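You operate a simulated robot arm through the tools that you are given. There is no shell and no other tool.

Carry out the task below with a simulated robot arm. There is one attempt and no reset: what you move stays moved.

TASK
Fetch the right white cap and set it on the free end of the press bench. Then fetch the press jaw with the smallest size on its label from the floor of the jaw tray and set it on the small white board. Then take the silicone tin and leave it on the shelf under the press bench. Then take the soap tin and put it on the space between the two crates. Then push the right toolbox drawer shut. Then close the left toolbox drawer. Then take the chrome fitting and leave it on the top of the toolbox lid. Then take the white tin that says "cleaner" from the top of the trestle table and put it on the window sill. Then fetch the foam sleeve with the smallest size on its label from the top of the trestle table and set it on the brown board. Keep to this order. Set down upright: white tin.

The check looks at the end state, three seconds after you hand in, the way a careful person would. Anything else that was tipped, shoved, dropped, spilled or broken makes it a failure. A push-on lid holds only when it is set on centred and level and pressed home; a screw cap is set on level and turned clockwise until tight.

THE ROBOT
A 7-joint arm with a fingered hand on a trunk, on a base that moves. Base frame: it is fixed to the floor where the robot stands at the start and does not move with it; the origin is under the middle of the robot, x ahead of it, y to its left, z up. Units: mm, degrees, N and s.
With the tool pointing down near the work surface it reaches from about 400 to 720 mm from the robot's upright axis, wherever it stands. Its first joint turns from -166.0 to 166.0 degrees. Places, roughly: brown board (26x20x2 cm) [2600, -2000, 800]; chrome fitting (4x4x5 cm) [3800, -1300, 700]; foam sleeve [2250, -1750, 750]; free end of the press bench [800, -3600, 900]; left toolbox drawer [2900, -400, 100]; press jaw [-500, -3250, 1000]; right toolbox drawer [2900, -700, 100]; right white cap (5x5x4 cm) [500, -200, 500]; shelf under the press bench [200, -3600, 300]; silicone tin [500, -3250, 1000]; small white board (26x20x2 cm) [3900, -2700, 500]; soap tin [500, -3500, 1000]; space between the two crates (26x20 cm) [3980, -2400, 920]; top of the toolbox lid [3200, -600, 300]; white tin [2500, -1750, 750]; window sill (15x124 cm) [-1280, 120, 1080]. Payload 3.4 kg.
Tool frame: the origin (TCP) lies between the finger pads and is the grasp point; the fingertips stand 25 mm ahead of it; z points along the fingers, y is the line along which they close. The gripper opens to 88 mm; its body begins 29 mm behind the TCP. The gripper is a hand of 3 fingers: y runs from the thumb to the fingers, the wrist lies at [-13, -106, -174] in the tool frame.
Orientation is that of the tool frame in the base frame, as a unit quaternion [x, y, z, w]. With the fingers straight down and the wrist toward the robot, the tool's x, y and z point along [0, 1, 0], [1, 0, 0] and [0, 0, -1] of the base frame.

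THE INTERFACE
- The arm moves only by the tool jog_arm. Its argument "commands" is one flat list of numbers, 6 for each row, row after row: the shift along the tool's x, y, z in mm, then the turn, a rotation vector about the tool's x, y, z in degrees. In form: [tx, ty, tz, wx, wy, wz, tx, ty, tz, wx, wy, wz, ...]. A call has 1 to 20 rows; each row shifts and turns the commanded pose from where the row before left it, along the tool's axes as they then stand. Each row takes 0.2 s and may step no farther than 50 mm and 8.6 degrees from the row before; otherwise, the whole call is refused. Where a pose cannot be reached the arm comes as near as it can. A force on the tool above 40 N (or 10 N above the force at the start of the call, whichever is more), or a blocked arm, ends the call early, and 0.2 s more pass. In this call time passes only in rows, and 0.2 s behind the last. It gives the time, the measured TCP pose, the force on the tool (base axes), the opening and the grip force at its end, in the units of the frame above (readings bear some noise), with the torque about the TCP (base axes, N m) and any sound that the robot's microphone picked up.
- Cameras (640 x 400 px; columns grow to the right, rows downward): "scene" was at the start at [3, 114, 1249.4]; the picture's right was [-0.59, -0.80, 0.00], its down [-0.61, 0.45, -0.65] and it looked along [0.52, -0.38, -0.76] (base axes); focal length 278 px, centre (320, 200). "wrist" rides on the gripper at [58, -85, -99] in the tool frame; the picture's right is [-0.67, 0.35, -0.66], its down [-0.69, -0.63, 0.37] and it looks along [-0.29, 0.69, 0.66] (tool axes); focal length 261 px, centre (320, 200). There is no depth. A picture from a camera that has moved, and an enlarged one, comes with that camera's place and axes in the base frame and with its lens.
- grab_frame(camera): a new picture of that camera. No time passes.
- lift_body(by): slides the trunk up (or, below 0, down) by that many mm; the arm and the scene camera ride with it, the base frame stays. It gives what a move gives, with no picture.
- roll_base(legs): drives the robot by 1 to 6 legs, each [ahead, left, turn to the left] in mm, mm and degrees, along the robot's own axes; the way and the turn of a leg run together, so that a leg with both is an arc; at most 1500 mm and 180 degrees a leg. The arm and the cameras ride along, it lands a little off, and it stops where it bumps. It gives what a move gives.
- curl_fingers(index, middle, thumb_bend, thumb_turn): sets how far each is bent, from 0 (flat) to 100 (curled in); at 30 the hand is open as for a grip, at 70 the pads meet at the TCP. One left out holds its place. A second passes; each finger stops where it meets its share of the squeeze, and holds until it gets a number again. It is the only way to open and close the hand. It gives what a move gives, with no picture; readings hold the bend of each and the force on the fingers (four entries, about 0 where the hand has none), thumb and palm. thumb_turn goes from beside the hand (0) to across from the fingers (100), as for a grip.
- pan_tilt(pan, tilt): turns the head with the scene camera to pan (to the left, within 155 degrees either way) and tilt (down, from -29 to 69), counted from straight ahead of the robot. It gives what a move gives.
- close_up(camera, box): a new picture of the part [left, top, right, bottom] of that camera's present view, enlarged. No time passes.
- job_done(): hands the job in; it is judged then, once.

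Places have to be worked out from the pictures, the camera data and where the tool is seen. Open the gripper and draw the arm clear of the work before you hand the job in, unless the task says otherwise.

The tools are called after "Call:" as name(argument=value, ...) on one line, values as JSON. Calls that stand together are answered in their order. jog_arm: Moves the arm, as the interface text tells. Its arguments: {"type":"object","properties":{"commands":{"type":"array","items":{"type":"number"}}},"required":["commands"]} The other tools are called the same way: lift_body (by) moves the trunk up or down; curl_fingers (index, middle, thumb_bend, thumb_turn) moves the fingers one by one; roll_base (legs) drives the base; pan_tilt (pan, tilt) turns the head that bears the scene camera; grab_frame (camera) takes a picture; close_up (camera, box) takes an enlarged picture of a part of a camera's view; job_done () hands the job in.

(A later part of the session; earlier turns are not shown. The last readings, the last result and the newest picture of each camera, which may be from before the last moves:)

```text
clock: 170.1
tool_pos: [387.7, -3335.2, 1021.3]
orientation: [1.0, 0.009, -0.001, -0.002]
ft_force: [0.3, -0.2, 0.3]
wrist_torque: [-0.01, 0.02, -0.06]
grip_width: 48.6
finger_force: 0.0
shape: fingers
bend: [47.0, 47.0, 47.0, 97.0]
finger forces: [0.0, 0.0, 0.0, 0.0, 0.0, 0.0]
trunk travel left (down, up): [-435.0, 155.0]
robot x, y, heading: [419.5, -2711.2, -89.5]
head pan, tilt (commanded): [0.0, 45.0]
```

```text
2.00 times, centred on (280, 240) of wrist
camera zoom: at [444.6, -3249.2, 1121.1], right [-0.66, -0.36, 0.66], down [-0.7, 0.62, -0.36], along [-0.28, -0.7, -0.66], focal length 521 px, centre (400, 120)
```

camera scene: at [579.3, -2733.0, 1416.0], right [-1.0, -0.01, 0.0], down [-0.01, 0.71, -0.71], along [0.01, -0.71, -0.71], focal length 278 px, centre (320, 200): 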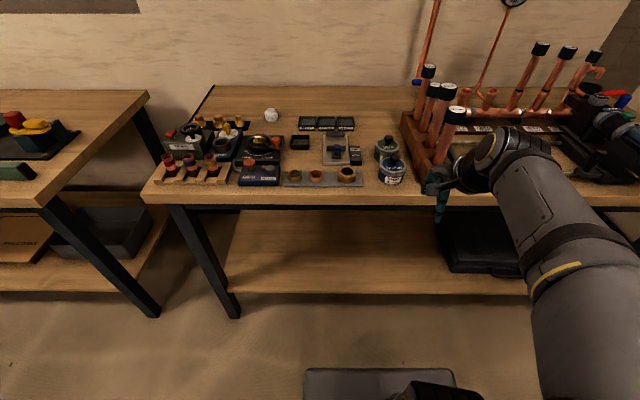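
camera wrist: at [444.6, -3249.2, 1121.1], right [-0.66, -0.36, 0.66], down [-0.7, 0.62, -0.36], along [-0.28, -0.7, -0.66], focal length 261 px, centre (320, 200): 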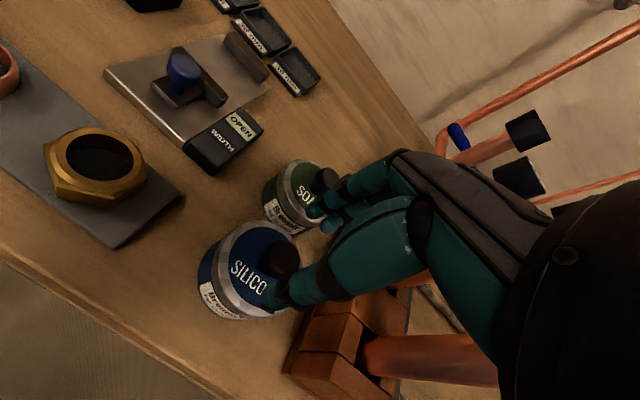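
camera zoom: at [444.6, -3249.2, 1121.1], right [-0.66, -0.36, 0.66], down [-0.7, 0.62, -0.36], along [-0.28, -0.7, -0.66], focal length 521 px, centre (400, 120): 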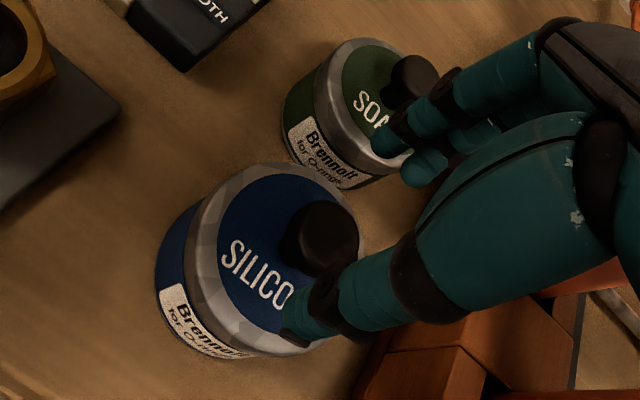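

The knob axis is at about [383, -3340]. I shift 5 mm in each axis and descend around the knob.

Call:
jog_arm(commands=[-5, 4.5, 10, 0, 0, 0, 0, 0, 18, 0, 0, 0, 0, 0, 12, 0, 0, 0])

Call:
close_up(camera="wrist", box=[180, 140, 380, 340])

Call:
close_up(camera="scene", box=[330, 100, 470, 200])

```text
clock: 170.8
tool_pos: [381.9, -3340.4, 980.2]
orientation: [1.0, 0.009, -0.001, 0.0]
ft_force: [-0.3, -0.3, 0.3]
wrist_torque: [-0.03, -0.03, -0.02]
grip_width: 48.6
finger_force: 0.0
shape: fingers
bend: [47.0, 47.0, 47.0, 97.0]
finger forces: [0.1, 0.0, 0.0, 0.0, 0.1, 0.0]
trunk travel left (down, up): [-435.0, 155.0]
robot x, y, heading: [421.5, -2717.0, -89.4]
head pan, tilt (commanded): [0.0, 45.0]
```

```text
2.00 times, centred on (280, 240) of wrist
camera zoom: at [439.1, -3253.7, 1080.4], right [-0.66, -0.36, 0.66], down [-0.7, 0.62, -0.36], along [-0.28, -0.7, -0.66], focal length 521 px, centre (400, 120)
```

zoom: 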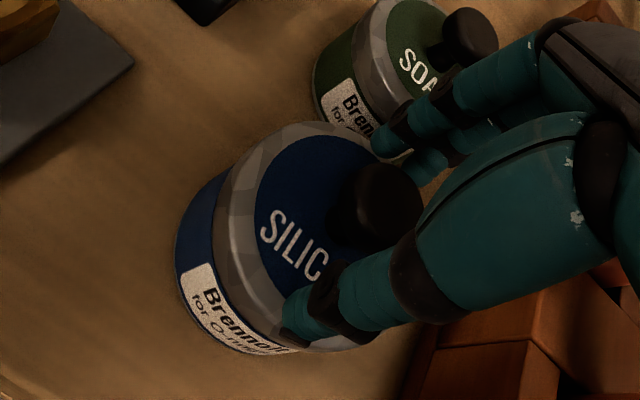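

```text
4.00 times, centred on (400, 150) of scene
camera zoom: at [579.4, -2733.1, 1415.9], right [-1.0, -0.01, 0.0], down [-0.01, 0.71, -0.71], along [0.01, -0.71, -0.71], focal length 1113 px, centre (0, 400)
```

zoom: 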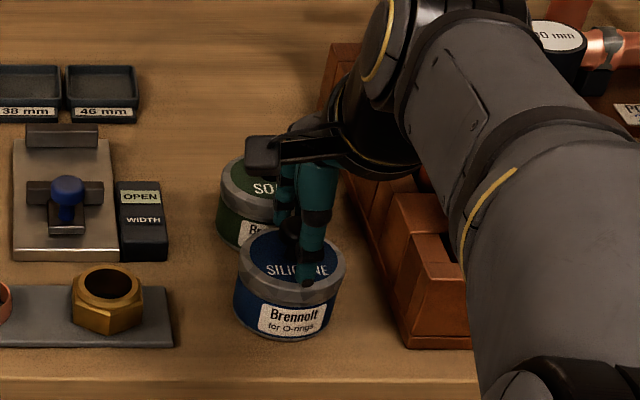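

The knob is well centred between thumb and fingers. I descend the last few millimetres and close gently.

Call:
jog_arm(commands=[1, 1, 4, 0, 0, 0, 0, 0, 3, 0, 0, 0])

Call:
curl_fingers(index=58, middle=58, thumb_bend=58)

Call:
curl_fingers(index=70, middle=70, thumb_bend=70)

Call:
close_up(camera="wrist", box=[180, 140, 380, 340])

```text
clock: 171.4
tool_pos: [383.2, -3340.7, 976.4]
orientation: [1.0, 0.008, -0.002, 0.002]
ft_force: [-1.3, -1.0, 16.9]
wrist_torque: [-0.57, 0.15, -0.04]
grip_width: 49.0
finger_force: 8.6
shape: fingers
bend: [47.0, 45.0, 47.0, 97.0]
finger forces: [0.2, 16.9, 0.0, 0.0, 0.2, 0.0]
trunk travel left (down, up): [-435.0, 155.0]
robot x, y, heading: [422.3, -2716.8, -89.2]
head pan, tilt (commanded): [0.0, 45.0]
```

```text
clock: 172.4
tool_pos: [383.1, -3340.8, 978.7]
orientation: [1.0, 0.008, -0.001, 0.004]
ft_force: [-0.1, -9.1, 32.8]
wrist_torque: [-1.15, 0.2, 0.04]
grip_width: 26.6
finger_force: 16.7
shape: fingers
bend: [57.0, 46.0, 57.0, 97.0]
finger forces: [1.9, 29.2, 0.0, 0.1, 1.4, 0.0]
trunk travel left (down, up): [-435.0, 155.0]
robot x, y, heading: [415.7, -2714.7, -89.5]
head pan, tilt (commanded): [0.0, 45.0]
```

```text
clock: 173.4
tool_pos: [384.1, -3341.4, 977.4]
orientation: [1.0, 0.008, -0.001, 0.003]
ft_force: [0.0, -6.4, 31.3]
wrist_torque: [-1.2, 0.25, 0.07]
grip_width: 10.4
finger_force: 20.9
shape: fingers
bend: [65.0, 45.0, 64.0, 97.0]
finger forces: [3.7, 31.9, 0.0, 0.1, 5.9, 0.0]
trunk travel left (down, up): [-435.0, 155.0]
robot x, y, heading: [419.5, -2718.3, -89.6]
head pan, tilt (commanded): [0.0, 45.0]
```

```text
2.00 times, centred on (280, 240) of wrist
camera zoom: at [440.4, -3253.4, 1076.2], right [-0.66, -0.36, 0.66], down [-0.7, 0.62, -0.37], along [-0.28, -0.7, -0.66], focal length 521 px, centre (400, 120)
```

zoom: 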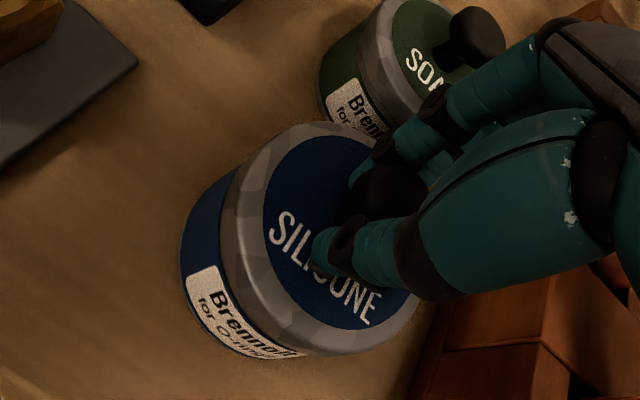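

The middle fingertip was pressing on the lid rim. I reopen, lift 6 mm, and close again with free fingertips.

Call:
curl_fingers(index=46, middle=46, thumb_bend=46)

Call:
jog_arm(commands=[0, 0, -7, 0, 0, 0])

Call:
close_up(camera="wrist", box=[180, 140, 380, 340])

```text
clock: 174.4
tool_pos: [383.5, -3338.7, 976.7]
orientation: [1.0, 0.008, -0.001, 0.003]
ft_force: [0.1, 5.4, 32.4]
wrist_torque: [-0.7, -0.08, 0.02]
grip_width: 37.8
finger_force: 15.9
shape: fingers
bend: [56.0, 44.0, 46.0, 97.0]
finger forces: [20.4, 11.8, 0.1, 0.1, 0.2, 0.0]
trunk travel left (down, up): [-435.0, 155.0]
robot x, y, heading: [419.9, -2714.8, -89.5]
head pan, tilt (commanded): [0.0, 45.0]
```

```text
clock: 174.8
tool_pos: [383.4, -3340.7, 978.4]
orientation: [1.0, 0.008, -0.001, -0.004]
ft_force: [-3.2, 0.3, 5.2]
wrist_torque: [-0.18, 0.11, -0.05]
grip_width: 50.3
finger_force: 3.1
shape: fingers
bend: [46.0, 45.0, 46.0, 97.0]
finger forces: [0.0, 6.0, 0.0, 0.1, 0.0, 0.0]
trunk travel left (down, up): [-435.0, 155.0]
robot x, y, heading: [419.5, -2715.6, -89.6]
head pan, tilt (commanded): [0.0, 45.0]
```

```text
2.00 times, centred on (280, 240) of wrist
camera zoom: at [440.3, -3254.7, 1078.6], right [-0.66, -0.36, 0.65], down [-0.7, 0.62, -0.36], along [-0.28, -0.69, -0.67], focal length 521 px, centre (400, 120)
```

zoom: 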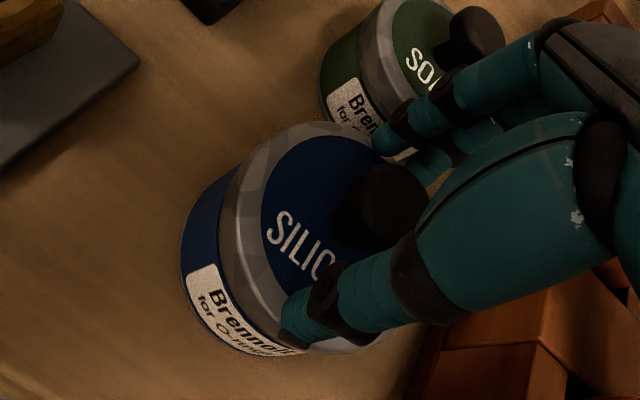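

Call:
jog_arm(commands=[0, 0, -2, 0, 0, 0, 0, 0, 0, 0, 0, 0])

Call:
curl_fingers(index=57, middle=57, thumb_bend=57)

Call:
close_up(camera="wrist", box=[180, 140, 380, 340])

```text
clock: 175.4
tool_pos: [384.9, -3343.7, 982.6]
orientation: [1.0, 0.008, -0.001, -0.002]
ft_force: [-0.7, -0.6, 0.7]
wrist_torque: [0.0, -0.01, 0.0]
grip_width: 49.9
finger_force: 0.1
shape: fingers
bend: [46.0, 46.0, 46.0, 97.0]
finger forces: [0.0, 0.0, 0.0, 0.0, 0.1, 0.0]
trunk travel left (down, up): [-435.0, 155.0]
robot x, y, heading: [421.1, -2714.0, -89.3]
head pan, tilt (commanded): [0.0, 45.0]
```

```text
clock: 176.4
tool_pos: [384.1, -3341.9, 983.5]
orientation: [1.0, 0.008, -0.001, -0.001]
ft_force: [-0.3, 0.2, -0.5]
wrist_torque: [0.02, 0.01, 0.01]
grip_width: 28.9
finger_force: 0.0
shape: fingers
bend: [56.0, 56.0, 56.0, 97.0]
finger forces: [0.0, 0.0, 0.1, 0.0, 0.1, 0.0]
trunk travel left (down, up): [-435.0, 155.0]
robot x, y, heading: [421.7, -2710.5, -89.2]
head pan, tilt (commanded): [0.0, 45.0]
```

```text
2.00 times, centred on (280, 240) of wrist
camera zoom: at [440.8, -3256.0, 1083.3], right [-0.66, -0.36, 0.66], down [-0.7, 0.62, -0.36], along [-0.28, -0.7, -0.66], focal length 521 px, centre (400, 120)
```

zoom: 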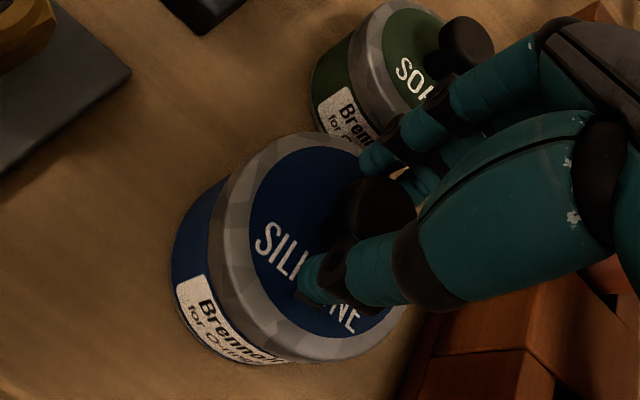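

With the fingers inside the rim, I lower 4 mm and then close on the knob.

Call:
jog_arm(commands=[0, -1, 4, 0, 0, 0, 0, 0, 0, 0, 0, 0])

Call:
curl_fingers(index=72, middle=72, thumb_bend=72)

Call:
close_up(camera="wrist", box=[180, 140, 380, 340])

Call:
close_up(camera="scene", box=[330, 100, 470, 200])

```text
clock: 177.1
tool_pos: [385.5, -3341.4, 979.6]
orientation: [1.0, 0.008, 0.0, -0.002]
ft_force: [-0.9, 0.7, 0.5]
wrist_torque: [0.0, 0.01, 0.0]
grip_width: 29.0
finger_force: 0.0
shape: fingers
bend: [56.0, 56.0, 56.0, 97.0]
finger forces: [0.0, 0.1, 0.0, 0.0, 0.0, 0.0]
trunk travel left (down, up): [-435.0, 155.0]
robot x, y, heading: [421.8, -2717.2, -89.5]
head pan, tilt (commanded): [0.0, 45.0]
```

```text
clock: 178.1
tool_pos: [383.9, -3342.0, 979.2]
orientation: [1.0, 0.008, -0.001, -0.001]
ft_force: [-0.6, 0.0, -0.1]
wrist_torque: [0.0, 0.01, -0.05]
grip_width: 8.0
finger_force: 7.4
shape: fingers
bend: [71.0, 71.0, 66.0, 97.0]
finger forces: [6.1, 1.7, 0.1, 0.1, 7.0, 0.0]
trunk travel left (down, up): [-435.0, 155.0]
robot x, y, heading: [420.0, -2713.8, -89.4]
head pan, tilt (commanded): [0.0, 45.0]
heard: snap
```

```text
2.00 times, centred on (280, 240) of wrist
camera zoom: at [440.7, -3255.1, 1079.0], right [-0.66, -0.36, 0.66], down [-0.7, 0.62, -0.36], along [-0.28, -0.7, -0.66], focal length 521 px, centre (400, 120)
```

zoom: 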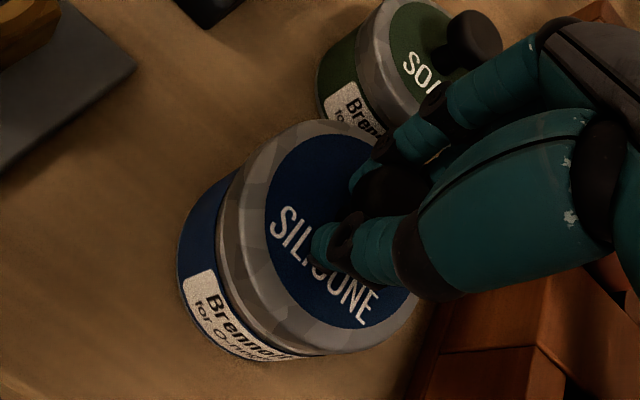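

```text
4.00 times, centred on (400, 150) of scene
camera zoom: at [579.3, -2733.0, 1415.9], right [-1.0, -0.01, 0.0], down [-0.01, 0.71, -0.71], along [0.01, -0.71, -0.71], focal length 1113 px, centre (0, 400)
```

zoom: 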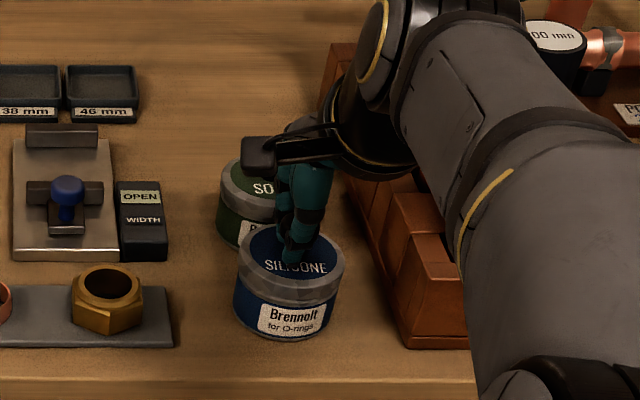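

I heard a snap as the fingers closed: the lid may have popped. I look closely at the lid seam before doing anything else.

Call:
close_up(camera="scene", box=[375, 140, 425, 190])

Call:
close_up(camera="wrist", box=[200, 190, 340, 330])

```text
8.00 times, centred on (400, 165) of scene
camera zoom: at [579.3, -2733.0, 1415.9], right [-1.0, -0.01, 0.0], down [-0.01, 0.71, -0.71], along [0.01, -0.71, -0.71], focal length 2226 px, centre (-320, 480)
```

zoom: 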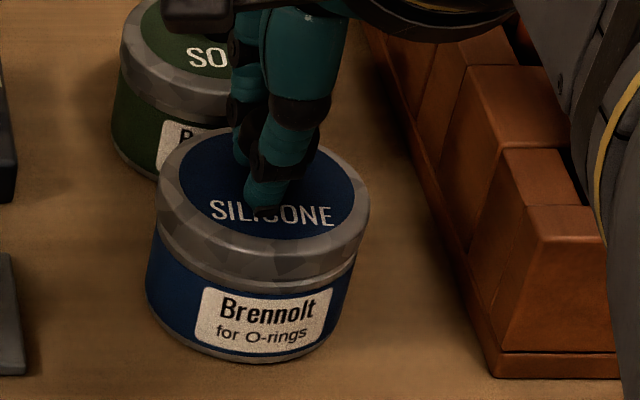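

```text
2.86 times, centred on (270, 260) of wrist
camera zoom: at [440.7, -3255.1, 1079.0], right [-0.66, -0.36, 0.66], down [-0.7, 0.62, -0.36], along [-0.28, -0.7, -0.66], focal length 745 px, centre (463, 29)
```

zoom: 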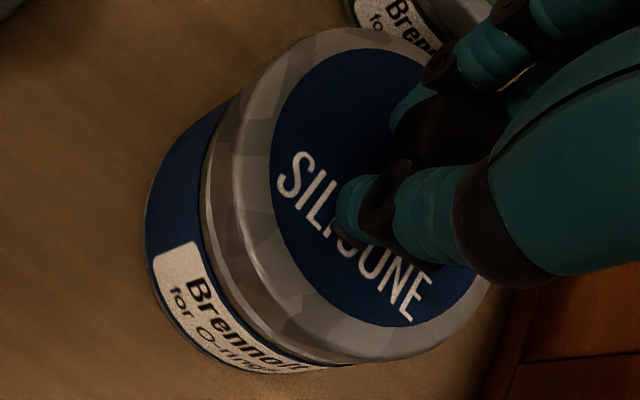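

The lid has been pried up a few millimetres: a second silver band (the neck) now shows under it. So the lids are push-on and I must not use the knob. I press the lid straight back down while still centred on it, listening for it to seat.

Call:
jog_arm(commands=[0, 0, 2, 0, 0, 0, 0, 0, 2, 0, 0, 0, 0, 0, 2, 0, 0, 0])

Call:
close_up(camera="scene", box=[375, 140, 425, 190])

```text
clock: 178.8
tool_pos: [383.1, -3341.2, 976.7]
orientation: [1.0, 0.008, -0.001, 0.001]
ft_force: [-0.9, 0.3, 12.3]
wrist_torque: [0.23, -0.02, 0.05]
grip_width: 7.6
finger_force: 12.8
shape: fingers
bend: [71.0, 72.0, 67.0, 97.0]
finger forces: [6.8, 2.7, 0.0, 0.1, 15.5, 0.0]
trunk travel left (down, up): [-435.0, 155.0]
robot x, y, heading: [417.1, -2713.7, -89.6]
head pan, tilt (commanded): [0.0, 45.0]
```

```text
8.00 times, centred on (400, 165) of scene
camera zoom: at [579.3, -2731.7, 1416.2], right [-1.0, -0.01, 0.0], down [-0.01, 0.71, -0.71], along [0.01, -0.71, -0.71], focal length 2226 px, centre (-320, 480)
```

zoom: 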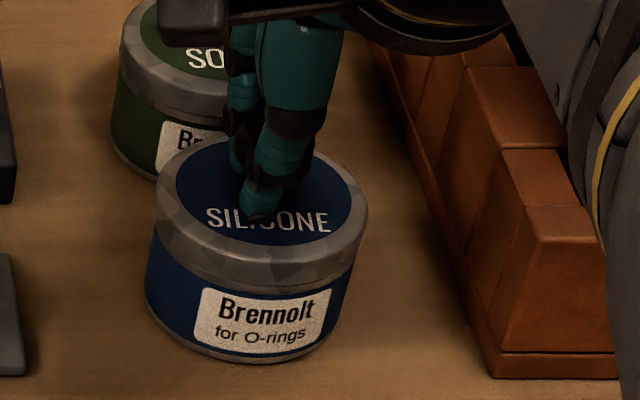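

The lid has gone back down (single band again) with 12 N, but no snap yet. I press harder.

Call:
jog_arm(commands=[0, 0, 2, 0, 0, 0, 0, 0, 2, 0, 0, 0, 0, 0, 2, 0, 0, 0, 0, 0, 2, 0, 0, 0])

Call:
close_up(camera="scene", box=[375, 140, 425, 190])

```text
clock: 179.6
tool_pos: [382.8, -3340.7, 975.8]
orientation: [1.0, 0.008, -0.001, 0.008]
ft_force: [-0.5, 1.5, 15.2]
wrist_torque: [0.36, -0.09, 0.02]
grip_width: 8.0
finger_force: 16.2
shape: fingers
bend: [71.0, 72.0, 68.0, 97.0]
finger forces: [7.2, 2.3, 0.0, 0.0, 23.0, 0.0]
trunk travel left (down, up): [-435.0, 155.0]
robot x, y, heading: [420.4, -2714.9, -89.5]
head pan, tilt (commanded): [0.0, 45.0]
stopped in row 3: the force on the tool passed its limit at 42 N (the readings are from after the stop); the commanded pose is now the measured one
```

```text
8.00 times, centred on (400, 165) of scene
camera zoom: at [579.5, -2730.6, 1415.6], right [-1.0, -0.01, 0.0], down [-0.01, 0.71, -0.71], along [0.01, -0.71, -0.71], focal length 2226 px, centre (-320, 480)
```

zoom: 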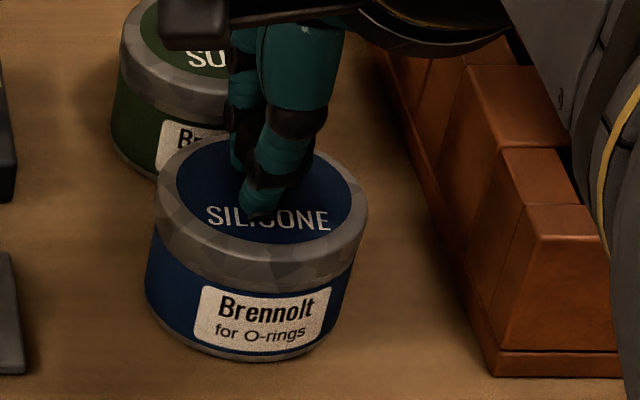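

The press was uneven (thumb side carrying most). I open the fingers, rise, make a closed fist and press centrally on the knob top instead.

Call:
curl_fingers(index=46, middle=46, thumb_bend=44)

Call:
jog_arm(commands=[0, 0, -10, 0, 0, 0, 0, 0, -30, 0, 0, 0])

Call:
close_up(camera="scene", box=[375, 140, 425, 190])

Call:
close_up(camera="wrist", box=[180, 140, 380, 340])

```text
clock: 180.6
tool_pos: [383.8, -3342.2, 976.4]
orientation: [1.0, 0.008, -0.002, 0.008]
ft_force: [2.7, -8.0, 35.3]
wrist_torque: [0.09, -0.18, -0.08]
grip_width: 33.1
finger_force: 17.7
shape: fingers
bend: [46.0, 48.0, 60.0, 97.0]
finger forces: [0.2, 8.2, 0.0, 0.0, 27.3, 0.0]
trunk travel left (down, up): [-435.0, 155.0]
robot x, y, heading: [417.8, -2715.9, -89.5]
head pan, tilt (commanded): [0.0, 45.0]
```

```text
clock: 181.2
tool_pos: [384.3, -3341.9, 1009.3]
orientation: [1.0, 0.008, -0.002, 0.001]
ft_force: [0.3, 0.0, -1.7]
wrist_torque: [-0.03, 0.03, -0.03]
grip_width: 52.6
finger_force: 0.1
shape: fingers
bend: [46.0, 46.0, 44.0, 97.0]
finger forces: [0.0, 0.1, 0.0, 0.0, 0.0, 0.1]
trunk travel left (down, up): [-435.0, 155.0]
robot x, y, heading: [421.9, -2717.3, -89.5]
head pan, tilt (commanded): [0.0, 45.0]
heard: snap
```

```text
8.00 times, centred on (400, 165) of scene
camera zoom: at [579.3, -2732.9, 1415.5], right [-1.0, -0.01, 0.0], down [-0.01, 0.71, -0.71], along [0.01, -0.71, -0.71], focal length 2226 px, centre (-320, 480)
```

zoom: 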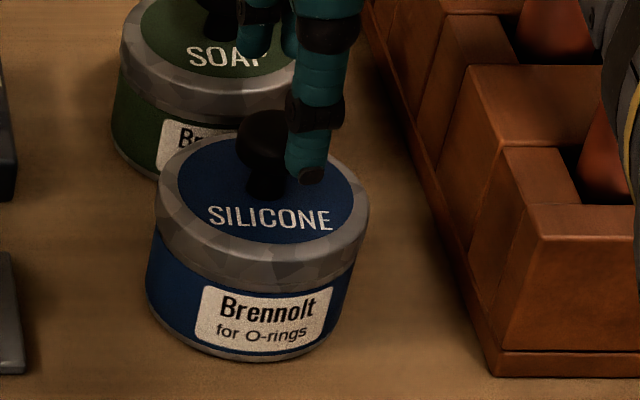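

```text
2.00 times, centred on (280, 240) of wrist
camera zoom: at [440.6, -3253.6, 1109.4], right [-0.66, -0.36, 0.66], down [-0.7, 0.62, -0.37], along [-0.28, -0.7, -0.66], focal length 521 px, centre (400, 120)
```

zoom: 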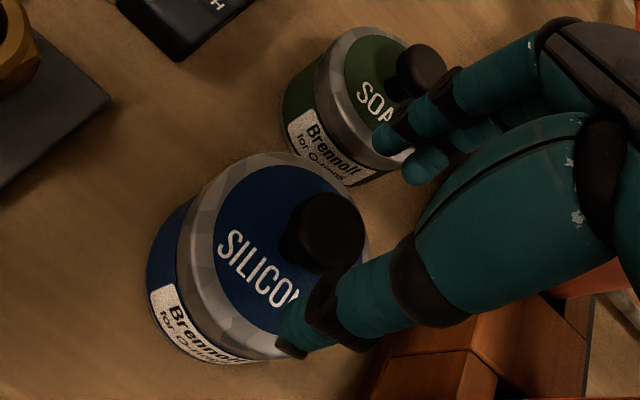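

Another snap was heard as I released. I move the hand aside to inspect whether the lid is seated, comparing it with the untouched soap tin.

Call:
jog_arm(commands=[0, -45, -20, 0, 0, 0, 0, -45, 0, 0, 0, 0, 0, -45, 0, 0, 0, 0])

Call:
close_up(camera="scene", box=[370, 130, 420, 190])

Call:
close_up(camera="wrist", box=[220, 40, 400, 220])

```text
clock: 182.0
tool_pos: [379.8, -3207.8, 1029.0]
orientation: [1.0, 0.008, 0.0, 0.004]
ft_force: [-1.0, 0.0, 0.0]
wrist_torque: [-0.04, -0.02, -0.01]
grip_width: 52.6
finger_force: 0.1
shape: fingers
bend: [46.0, 46.0, 44.0, 97.0]
finger forces: [0.2, 0.0, 0.1, 0.0, 0.1, 0.0]
trunk travel left (down, up): [-435.0, 155.0]
robot x, y, heading: [419.1, -2712.2, -89.4]
head pan, tilt (commanded): [0.0, 45.0]
```

```text
6.67 times, centred on (395, 160) of scene
camera zoom: at [579.4, -2732.9, 1415.9], right [-1.0, -0.01, 0.0], down [-0.01, 0.71, -0.71], along [0.01, -0.71, -0.71], focal length 1855 px, centre (-180, 467)
```

zoom: 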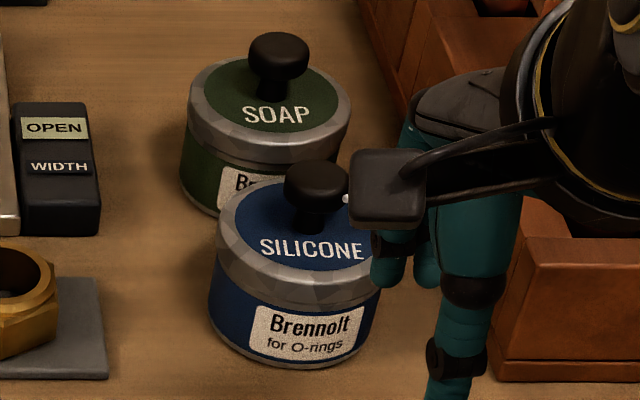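

```text
2.22 times, centred on (310, 130) of wrist
camera zoom: at [436.6, -3120.0, 1128.8], right [-0.66, -0.35, 0.66], down [-0.7, 0.62, -0.37], along [-0.28, -0.7, -0.65], focal length 579 px, centre (342, 356)
```

zoom: 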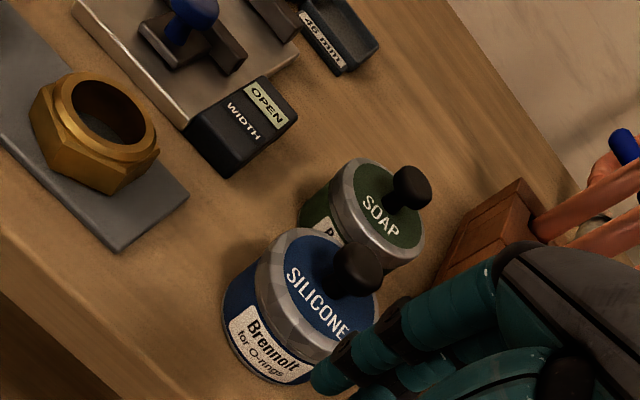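

Call:
close_up(camera="scene", box=[384, 150, 414, 190])

Call:
close_up(camera="scene", box=[378, 130, 408, 170])

Call:
close_up(camera="wrist", box=[270, 100, 360, 200])

```text
10.00 times, centred on (399, 170) of scene
camera zoom: at [579.4, -2732.9, 1415.9], right [-1.0, -0.01, 0.0], down [-0.01, 0.71, -0.71], along [0.01, -0.71, -0.71], focal length 2782 px, centre (-470, 500)
```

zoom: 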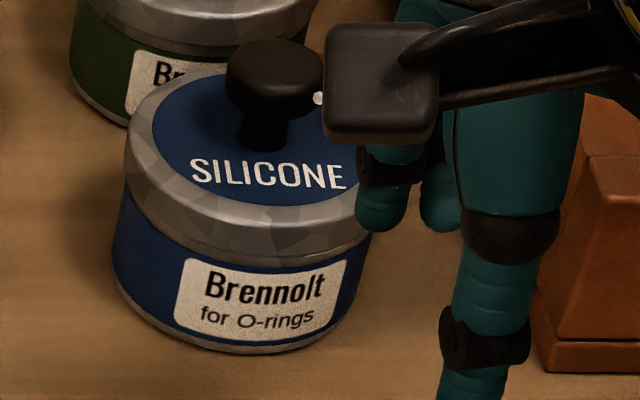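

```text
10.00 times, centred on (393, 150) of scene
camera zoom: at [579.4, -2732.9, 1415.9], right [-1.0, -0.01, 0.0], down [-0.01, 0.71, -0.71], along [0.01, -0.71, -0.71], focal length 2782 px, centre (-410, 700)
```

zoom: 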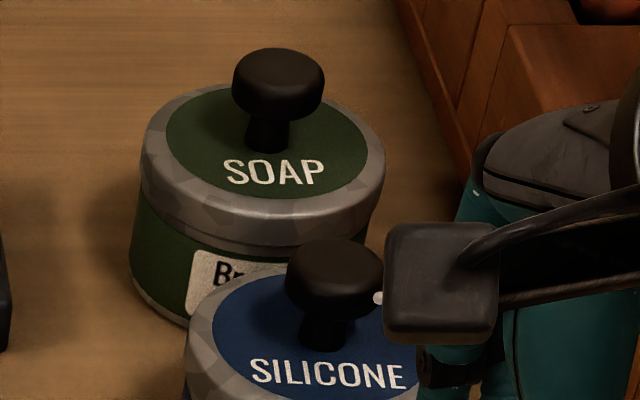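

```text
4.00 times, centred on (315, 150) of wrist
camera zoom: at [436.6, -3120.0, 1128.8], right [-0.66, -0.35, 0.66], down [-0.7, 0.62, -0.37], along [-0.28, -0.7, -0.65], focal length 1043 px, centre (340, 400)
```

zoom: 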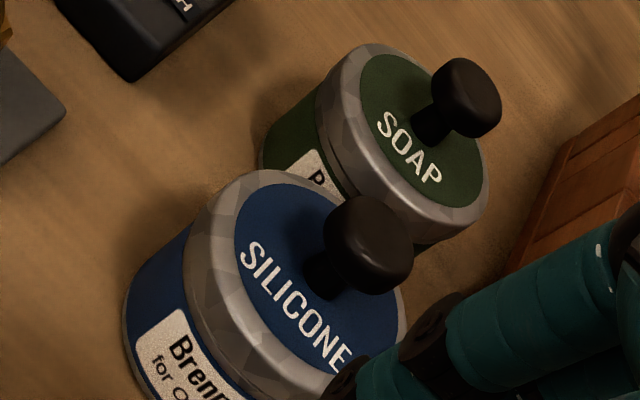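

I'll verify by pressing: close the hand into a fist and push straight down on the knob's centre, watching for movement or a snap.

Call:
jog_arm(commands=[1.5, 44, 0, 0, 0, 0, 1.5, 44, 0, 0, 0, 0, 1.5, 44, 0, 0, 0, 0])

Call:
curl_fingers(index=72, middle=72, thumb_bend=70)

Call:
grab_frame(camera="wrist")

Call:
close_up(camera="scene", box=[370, 120, 430, 190])

```text
clock: 182.8
tool_pos: [388.4, -3340.2, 1032.1]
orientation: [1.0, 0.009, -0.001, 0.004]
ft_force: [0.6, -0.1, 0.7]
wrist_torque: [-0.02, 0.0, -0.02]
grip_width: 52.4
finger_force: 0.0
shape: fingers
bend: [46.0, 46.0, 44.0, 97.0]
finger forces: [0.0, 0.0, 0.1, 0.0, 0.1, 0.0]
trunk travel left (down, up): [-435.0, 155.0]
robot x, y, heading: [421.0, -2709.8, -89.7]
head pan, tilt (commanded): [0.0, 45.0]
```

```text
clock: 183.8
tool_pos: [388.9, -3339.7, 1031.6]
orientation: [1.0, 0.007, 0.0, 0.004]
ft_force: [-0.1, -0.3, -0.1]
wrist_torque: [0.0, 0.02, 0.01]
grip_width: 0.0
finger_force: 0.1
shape: fingers
bend: [72.0, 72.0, 69.0, 97.0]
finger forces: [0.0, 0.1, 0.1, 0.0, 0.0, 0.0]
trunk travel left (down, up): [-435.0, 155.0]
robot x, y, heading: [419.6, -2718.9, -89.3]
head pan, tilt (commanded): [0.0, 45.0]
```

```text
taken
camera wrist: at [445.3, -3252.7, 1131.9], right [-0.66, -0.35, 0.66], down [-0.7, 0.62, -0.37], along [-0.28, -0.7, -0.65], focal length 261 px, centre (320, 200)
```

wrist: 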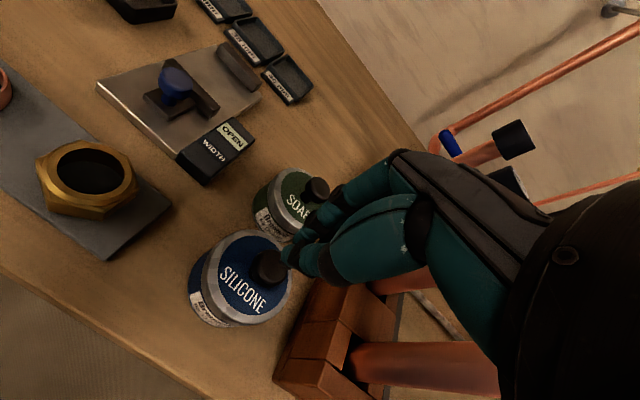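

```text
5.71 times, centred on (400, 155) of scene
camera zoom: at [579.4, -2733.0, 1415.9], right [-1.0, -0.01, 0.0], down [-0.01, 0.71, -0.71], along [0.01, -0.71, -0.71], focal length 1590 px, centre (-137, 457)
```

zoom: 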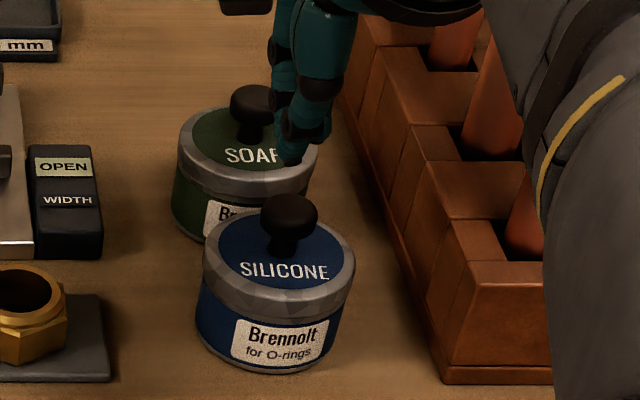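

Call:
close_up(camera="wrist", box=[180, 160, 330, 340])

Call:
close_up(camera="scene", box=[382, 130, 412, 190])

```text
2.22 times, centred on (255, 250) of wrist
camera zoom: at [445.3, -3252.7, 1131.9], right [-0.66, -0.35, 0.66], down [-0.7, 0.62, -0.37], along [-0.28, -0.7, -0.65], focal length 579 px, centre (464, 89)
```

zoom: 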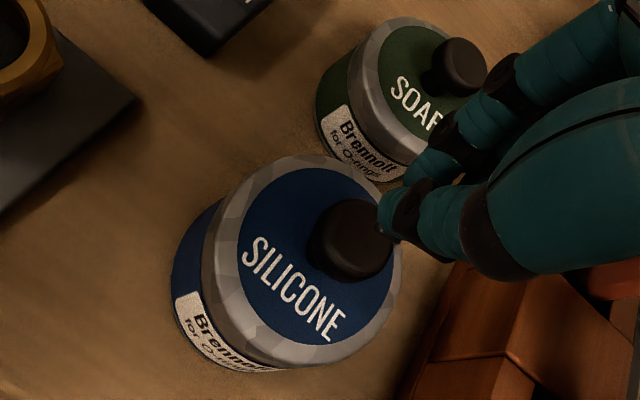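

```text
6.67 times, centred on (397, 160) of scene
camera zoom: at [579.4, -2733.0, 1415.9], right [-1.0, -0.01, 0.0], down [-0.01, 0.71, -0.71], along [0.01, -0.71, -0.71], focal length 1855 px, centre (-193, 467)
```

zoom: 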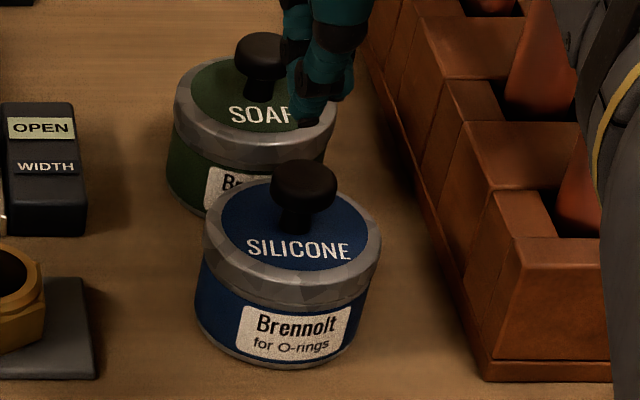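

The lid looks level. I press on the knob with the fist: descend to near contact, then small steps.

Call:
jog_arm(commands=[-2, 1, 14, 0, 0, 0, 0, 0, 12, 0, 0, 0])

Call:
close_up(camera="wrist", box=[180, 160, 330, 340])

Call:
jog_arm(commands=[0, 0, 2, 0, 0, 0, 0, 0, 2, 0, 0, 0, 0, 0, 2, 0, 0, 0])

```text
clock: 184.4
tool_pos: [386.0, -3340.3, 1006.5]
orientation: [1.0, 0.008, -0.001, 0.005]
ft_force: [-0.1, 0.0, -0.1]
wrist_torque: [-0.02, 0.03, 0.0]
grip_width: 0.0
finger_force: 0.1
shape: fingers
bend: [72.0, 72.0, 69.0, 97.0]
finger forces: [0.0, 0.0, 0.0, 0.0, 0.0, 0.0]
trunk travel left (down, up): [-435.0, 155.0]
robot x, y, heading: [420.1, -2716.2, -89.9]
head pan, tilt (commanded): [0.0, 45.0]
```

```text
2.22 times, centred on (255, 250) of wrist
camera zoom: at [443.7, -3253.0, 1105.2], right [-0.66, -0.35, 0.66], down [-0.7, 0.61, -0.37], along [-0.27, -0.7, -0.65], focal length 579 px, centre (464, 89)
```

zoom: 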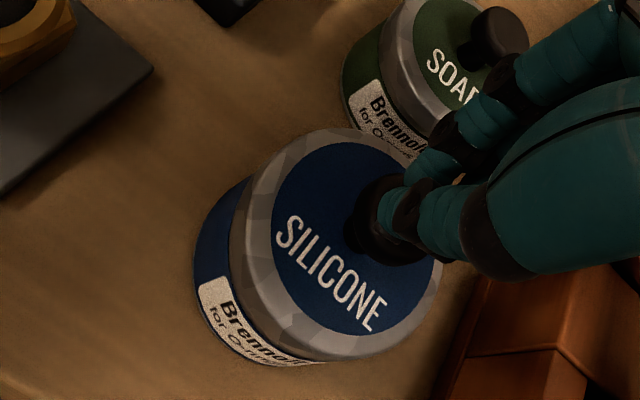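

```text
clock: 185.2
tool_pos: [386.1, -3341.1, 1001.6]
orientation: [1.0, 0.009, -0.001, 0.004]
ft_force: [-0.7, 0.3, 0.2]
wrist_torque: [0.04, 0.02, -0.02]
grip_width: 0.0
finger_force: 0.1
shape: fingers
bend: [72.0, 72.0, 69.0, 97.0]
finger forces: [0.0, 0.0, 0.0, 0.0, 0.1, 0.0]
trunk travel left (down, up): [-435.0, 155.0]
robot x, y, heading: [421.7, -2710.1, -89.4]
head pan, tilt (commanded): [0.0, 45.0]
```

Still free. I continue down in 2 mm steps.

Call:
jog_arm(commands=[0, 0, 2, 0, 0, 0, 0, 0, 2, 0, 0, 0, 0, 0, 2, 0, 0, 0])

Call:
jog_arm(commands=[0, 0, 2, 0, 0, 0, 0, 0, 2, 0, 0, 0, 0, 0, 2, 0, 0, 0])

Call:
close_up(camera="wrist", box=[180, 160, 330, 340])

```text
clock: 186.0
tool_pos: [386.1, -3338.8, 998.4]
orientation: [1.0, 0.008, 0.0, 0.008]
ft_force: [0.8, -2.4, 23.6]
wrist_torque: [-0.03, -0.19, -0.04]
grip_width: 0.0
finger_force: 12.1
shape: fingers
bend: [72.0, 72.0, 70.0, 97.0]
finger forces: [14.9, 0.1, 0.1, 0.0, 10.6, 0.0]
trunk travel left (down, up): [-435.0, 155.0]
robot x, y, heading: [420.0, -2714.3, -89.5]
head pan, tilt (commanded): [0.0, 45.0]
```

```text
clock: 186.6
tool_pos: [386.9, -3340.8, 997.8]
orientation: [1.0, 0.008, -0.002, 0.013]
ft_force: [-0.2, 3.4, 13.9]
wrist_torque: [0.18, -0.08, -0.03]
grip_width: 0.1
finger_force: 7.7
shape: fingers
bend: [72.0, 72.0, 70.0, 97.0]
finger forces: [3.1, 0.0, 0.1, 0.0, 12.8, 0.1]
trunk travel left (down, up): [-435.0, 155.0]
robot x, y, heading: [418.6, -2715.2, -89.4]
head pan, tilt (commanded): [0.0, 45.0]
stopped in row 2: the force on the tool passed its limit at 42 N (the readings are from after the stop); the commanded pose is now the measured one
```

```text
2.22 times, centred on (255, 250) of wrist
camera zoom: at [443.3, -3251.8, 1096.2], right [-0.66, -0.34, 0.67], down [-0.7, 0.61, -0.38], along [-0.28, -0.72, -0.64], focal length 579 px, centre (464, 89)
```

zoom: 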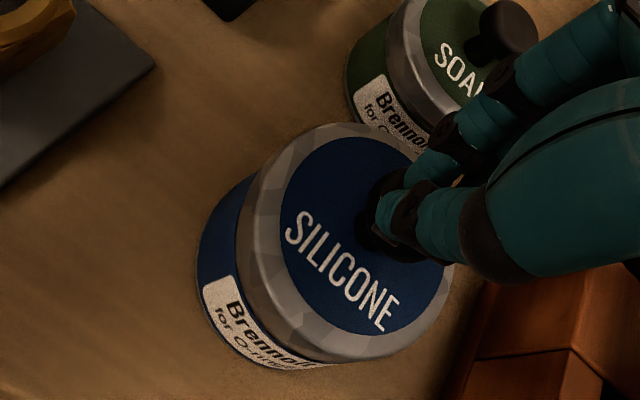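

42 N on the knob gave no movement and the knob top is at its original height (973): the lid is seated again. From now on I grip the tin by its body. I rise, retract 110 mm, and drive 110 mm closer so I can turn the hand 90°.

Call:
jog_arm(commands=[0, 0, -30, 0, 0, 0, 0, 0, -40, 0, 0, 0, 0, -40, 0, 0, 0, 0, 0, -40, 0, 0, 0, 0, 0, -30, 0, 0, 0, 0])

Call:
curl_fingers(index=26, middle=26, thumb_bend=26)

Call:
roll_base(legs=[[110, 0, 0]])

Call:
jog_arm(commands=[0, 0, 0, 0, 0, 8.5, 0, 0, 0, 0, 0, 8.5, 0, 0, 0, 0, 0, 8.5, 0, 0, 0, 0, 0, 8.5, 0, 0, 0, 0, 0, 8.5, 0, 0, 0, 0, 0, 8.5, 0, 0, 0, 0, 0, 8.5, 0, 0, 0, 0, 0, 8.5, 0, 0, 0, 0, 0, 8.5, 0, 0, 0, 0, 0, 8.5, 0, 0, 0, 0, 0, 5.0])

Call:
grab_frame(camera="wrist")

Call:
grab_frame(camera="scene")

```text
clock: 187.8
tool_pos: [382.9, -3229.6, 1063.2]
orientation: [1.0, 0.008, -0.001, 0.009]
ft_force: [-0.3, -0.2, -0.4]
wrist_torque: [-0.05, 0.0, 0.02]
grip_width: 0.0
finger_force: 0.0
shape: fingers
bend: [72.0, 72.0, 69.0, 97.0]
finger forces: [0.1, 0.0, 0.1, 0.1, 0.0, 0.0]
trunk travel left (down, up): [-435.0, 155.0]
robot x, y, heading: [422.1, -2714.8, -89.7]
head pan, tilt (commanded): [0.0, 45.0]
```

```text
clock: 188.8
tool_pos: [382.8, -3228.7, 1063.1]
orientation: [1.0, 0.008, -0.001, 0.01]
ft_force: [0.2, 1.0, 0.0]
wrist_torque: [-0.03, -0.02, -0.01]
grip_width: 91.8
finger_force: 0.0
shape: fingers
bend: [26.0, 26.0, 26.0, 97.0]
finger forces: [0.0, 0.1, 0.1, 0.0, 0.0, 0.0]
trunk travel left (down, up): [-435.0, 155.0]
robot x, y, heading: [417.1, -2713.4, -89.6]
head pan, tilt (commanded): [0.0, 45.0]
```

```text
clock: 190.0
tool_pos: [384.7, -3342.0, 1063.0]
orientation: [1.0, 0.009, 0.0, 0.01]
ft_force: [-0.5, -0.6, -0.1]
wrist_torque: [0.02, -0.01, -0.01]
grip_width: 91.9
finger_force: 0.0
shape: fingers
bend: [26.0, 26.0, 26.0, 97.0]
finger forces: [0.0, 0.0, 0.0, 0.0, 0.0, 0.1]
trunk travel left (down, up): [-435.0, 155.0]
robot x, y, heading: [421.2, -2827.5, -89.4]
head pan, tilt (commanded): [0.0, 45.0]
```

```text
clock: 192.4
tool_pos: [385.8, -3342.2, 1063.5]
orientation: [0.712, -0.702, 0.006, 0.007]
ft_force: [0.1, -0.2, 0.3]
wrist_torque: [-0.02, 0.01, 0.01]
grip_width: 92.0
finger_force: 0.1
shape: fingers
bend: [26.0, 26.0, 26.0, 97.0]
finger forces: [0.0, 0.0, 0.0, 0.0, 0.0, 0.0]
trunk travel left (down, up): [-435.0, 155.0]
robot x, y, heading: [426.2, -2830.2, -89.3]
head pan, tilt (commanded): [0.0, 45.0]
```

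```text
taken
camera wrist: at [470.6, -3395.5, 1163.6], right [-0.36, 0.68, 0.64], down [0.62, 0.69, -0.38], along [-0.7, 0.26, -0.66], focal length 261 px, centre (320, 200)
```

wrist: 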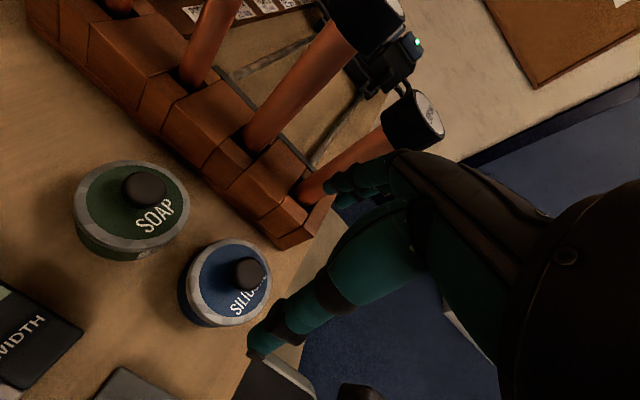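

```text
taken
camera scene: at [580.4, -2845.0, 1415.9], right [-1.0, -0.01, 0.0], down [-0.01, 0.71, -0.71], along [0.01, -0.71, -0.71], focal length 278 px, centre (320, 200)
```

scene: 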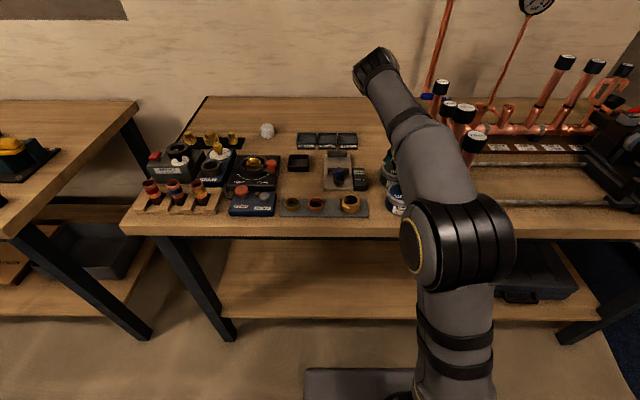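

The turned hand is centred over the tin (axis ≈[385, -3343]). I remove the ~1° tilt and descend in stages.

Call:
jog_arm(commands=[0, 0, 0, 0, -1.05, 0, 0, 0, 40, 0, 0, 0, 0, 0, 35, 0, 0, 0])

Call:
grab_frame(camera="wrist")

Call:
close_up(camera="wrist", box=[180, 160, 360, 360])

Call:
close_up(camera="scene", box=[360, 130, 440, 230])

```text
clock: 193.2
tool_pos: [385.8, -3341.2, 986.6]
orientation: [0.713, -0.701, 0.0, 0.001]
ft_force: [-0.3, 0.0, -0.2]
wrist_torque: [-0.01, 0.01, -0.01]
grip_width: 92.0
finger_force: 0.0
shape: fingers
bend: [26.0, 26.0, 26.0, 97.0]
finger forces: [0.1, 0.0, 0.1, 0.0, 0.0, 0.1]
trunk travel left (down, up): [-435.0, 155.0]
robot x, y, heading: [424.4, -2828.8, -89.5]
head pan, tilt (commanded): [0.0, 45.0]
```

```text
taken
camera wrist: at [470.2, -3397.2, 1086.5], right [-0.36, 0.67, 0.66], down [0.62, 0.69, -0.37], along [-0.7, 0.27, -0.66], focal length 261 px, centre (320, 200)
```

wrist: 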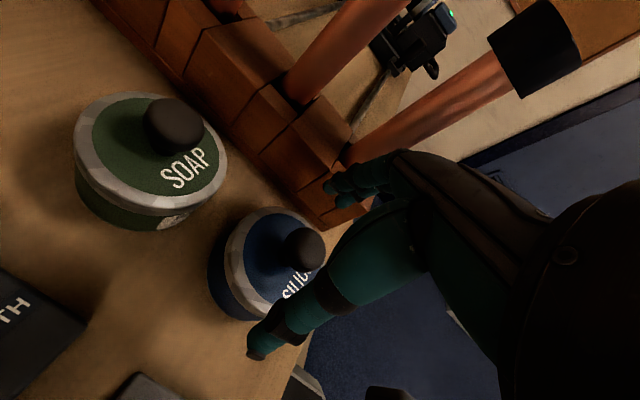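

```text
2.00 times, centred on (270, 260) of wrist
camera zoom: at [470.2, -3397.2, 1086.5], right [-0.36, 0.67, 0.66], down [0.62, 0.69, -0.37], along [-0.7, 0.27, -0.66], focal length 521 px, centre (420, 80)
```

zoom: 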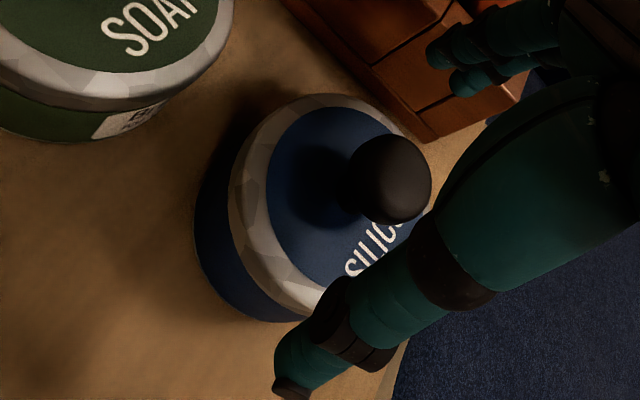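

```text
4.00 times, centred on (400, 180) of scene
camera zoom: at [580.4, -2844.9, 1415.9], right [-1.0, -0.01, 0.0], down [-0.01, 0.71, -0.71], along [0.01, -0.71, -0.71], focal length 1113 px, centre (0, 280)
```

zoom: 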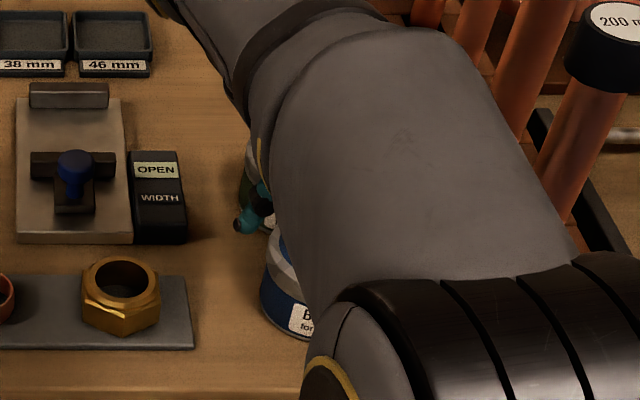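

Clearances look fine on both sides. I continue down 26 mm.

Call:
jog_arm(commands=[0, 0, 10, 0, 0, 0, 0, 0, 8, 0, 0, 0, 0, 0, 8, 0, 0, 0])

Call:
close_up(camera="wrist", box=[180, 160, 360, 360])

```text
clock: 194.0
tool_pos: [385.2, -3340.6, 961.0]
orientation: [0.714, -0.701, 0.0, 0.001]
ft_force: [0.2, -0.2, 0.5]
wrist_torque: [-0.01, -0.02, -0.03]
grip_width: 92.1
finger_force: 0.1
shape: fingers
bend: [26.0, 26.0, 26.0, 97.0]
finger forces: [0.1, 0.0, 0.0, 0.0, 0.0, 0.0]
trunk travel left (down, up): [-435.0, 155.0]
robot x, y, heading: [422.9, -2826.4, -89.5]
head pan, tilt (commanded): [0.0, 45.0]
```

```text
2.00 times, centred on (270, 260) of wrist
camera zoom: at [471.3, -3396.3, 1061.7], right [-0.36, 0.66, 0.66], down [0.62, 0.7, -0.37], along [-0.7, 0.27, -0.66], focal length 521 px, centre (420, 80)
```

zoom: 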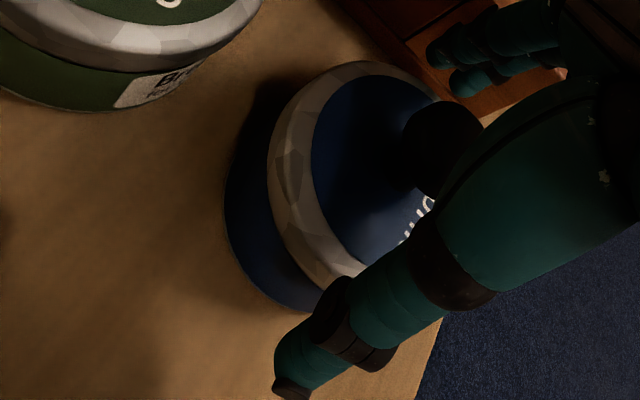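

No contact. I go on in 4 mm steps, watching for palm contact with the knob.

Call:
jog_arm(commands=[0, 0, 4, 0, 0, 0, 0, 0, 4, 0, 0, 0, 0, 0, 4, 0, 0, 0])

Call:
jog_arm(commands=[0, 0, 3, 0, 0, 0, 0, 0, 3, 0, 0, 0])

Call:
close_up(camera="wrist", box=[180, 160, 360, 360])

```text
clock: 194.8
tool_pos: [384.8, -3340.8, 951.6]
orientation: [0.712, -0.702, 0.001, 0.002]
ft_force: [-0.1, 0.4, 0.2]
wrist_torque: [0.0, 0.02, -0.01]
grip_width: 92.3
finger_force: 0.1
shape: fingers
bend: [26.0, 26.0, 26.0, 97.0]
finger forces: [0.0, 0.2, 0.0, 0.0, 0.0, 0.0]
trunk travel left (down, up): [-435.0, 155.0]
robot x, y, heading: [424.7, -2827.6, -89.6]
head pan, tilt (commanded): [0.0, 45.0]
```

```text
clock: 195.4
tool_pos: [385.2, -3341.1, 944.7]
orientation: [0.713, -0.701, 0.0, 0.002]
ft_force: [0.0, -0.7, 0.8]
wrist_torque: [0.04, 0.0, 0.02]
grip_width: 92.7
finger_force: 0.5
shape: fingers
bend: [26.0, 26.0, 26.0, 97.0]
finger forces: [0.0, 0.1, 0.1, 0.1, 0.4, 0.0]
trunk travel left (down, up): [-435.0, 155.0]
robot x, y, heading: [422.5, -2831.3, -89.4]
head pan, tilt (commanded): [0.0, 45.0]
```

```text
2.00 times, centred on (270, 260) of wrist
camera zoom: at [470.3, -3397.1, 1044.0], right [-0.36, 0.66, 0.66], down [0.62, 0.7, -0.37], along [-0.7, 0.27, -0.66], focal length 521 px, centre (420, 80)
```

zoom: 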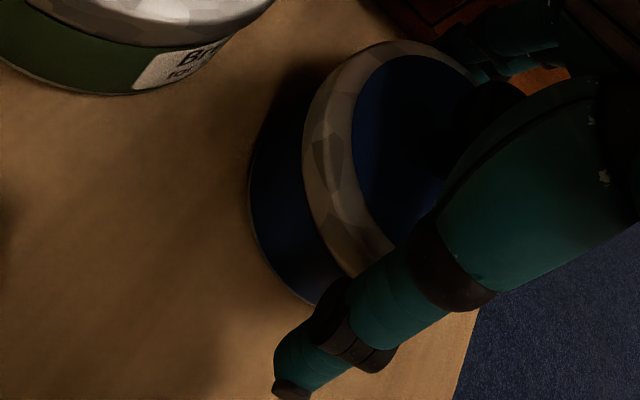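

A faint touch on the thumb only. I continue down in 2 mm steps.

Call:
jog_arm(commands=[0, 0, 2, 0, 0, 0, 0, 0, 2, 0, 0, 0])

Call:
jog_arm(commands=[0, 0, 2, 0, 0, 0, 0, 0, 2, 0, 0, 0])

```text
clock: 196.0
tool_pos: [383.8, -3340.4, 939.6]
orientation: [0.713, -0.701, 0.0, 0.001]
ft_force: [1.1, -0.5, 3.3]
wrist_torque: [0.0, -0.04, -0.01]
grip_width: 93.0
finger_force: 1.0
shape: fingers
bend: [26.0, 26.0, 26.0, 97.0]
finger forces: [0.3, 0.0, 0.1, 0.0, 1.3, 0.0]
trunk travel left (down, up): [-435.0, 155.0]
robot x, y, heading: [422.6, -2827.7, -89.3]
head pan, tilt (commanded): [0.0, 45.0]
```

```text
clock: 196.6
tool_pos: [384.4, -3341.5, 937.1]
orientation: [0.713, -0.701, 0.0, 0.002]
ft_force: [0.8, 0.4, 5.6]
wrist_torque: [-0.04, -0.03, 0.01]
grip_width: 95.1
finger_force: 2.5
shape: fingers
bend: [25.0, 26.0, 25.0, 97.0]
finger forces: [2.3, 0.1, 0.1, 0.1, 2.8, 0.0]
trunk travel left (down, up): [-435.0, 155.0]
robot x, y, heading: [422.8, -2823.8, -89.4]
head pan, tilt (commanded): [0.0, 45.0]
```

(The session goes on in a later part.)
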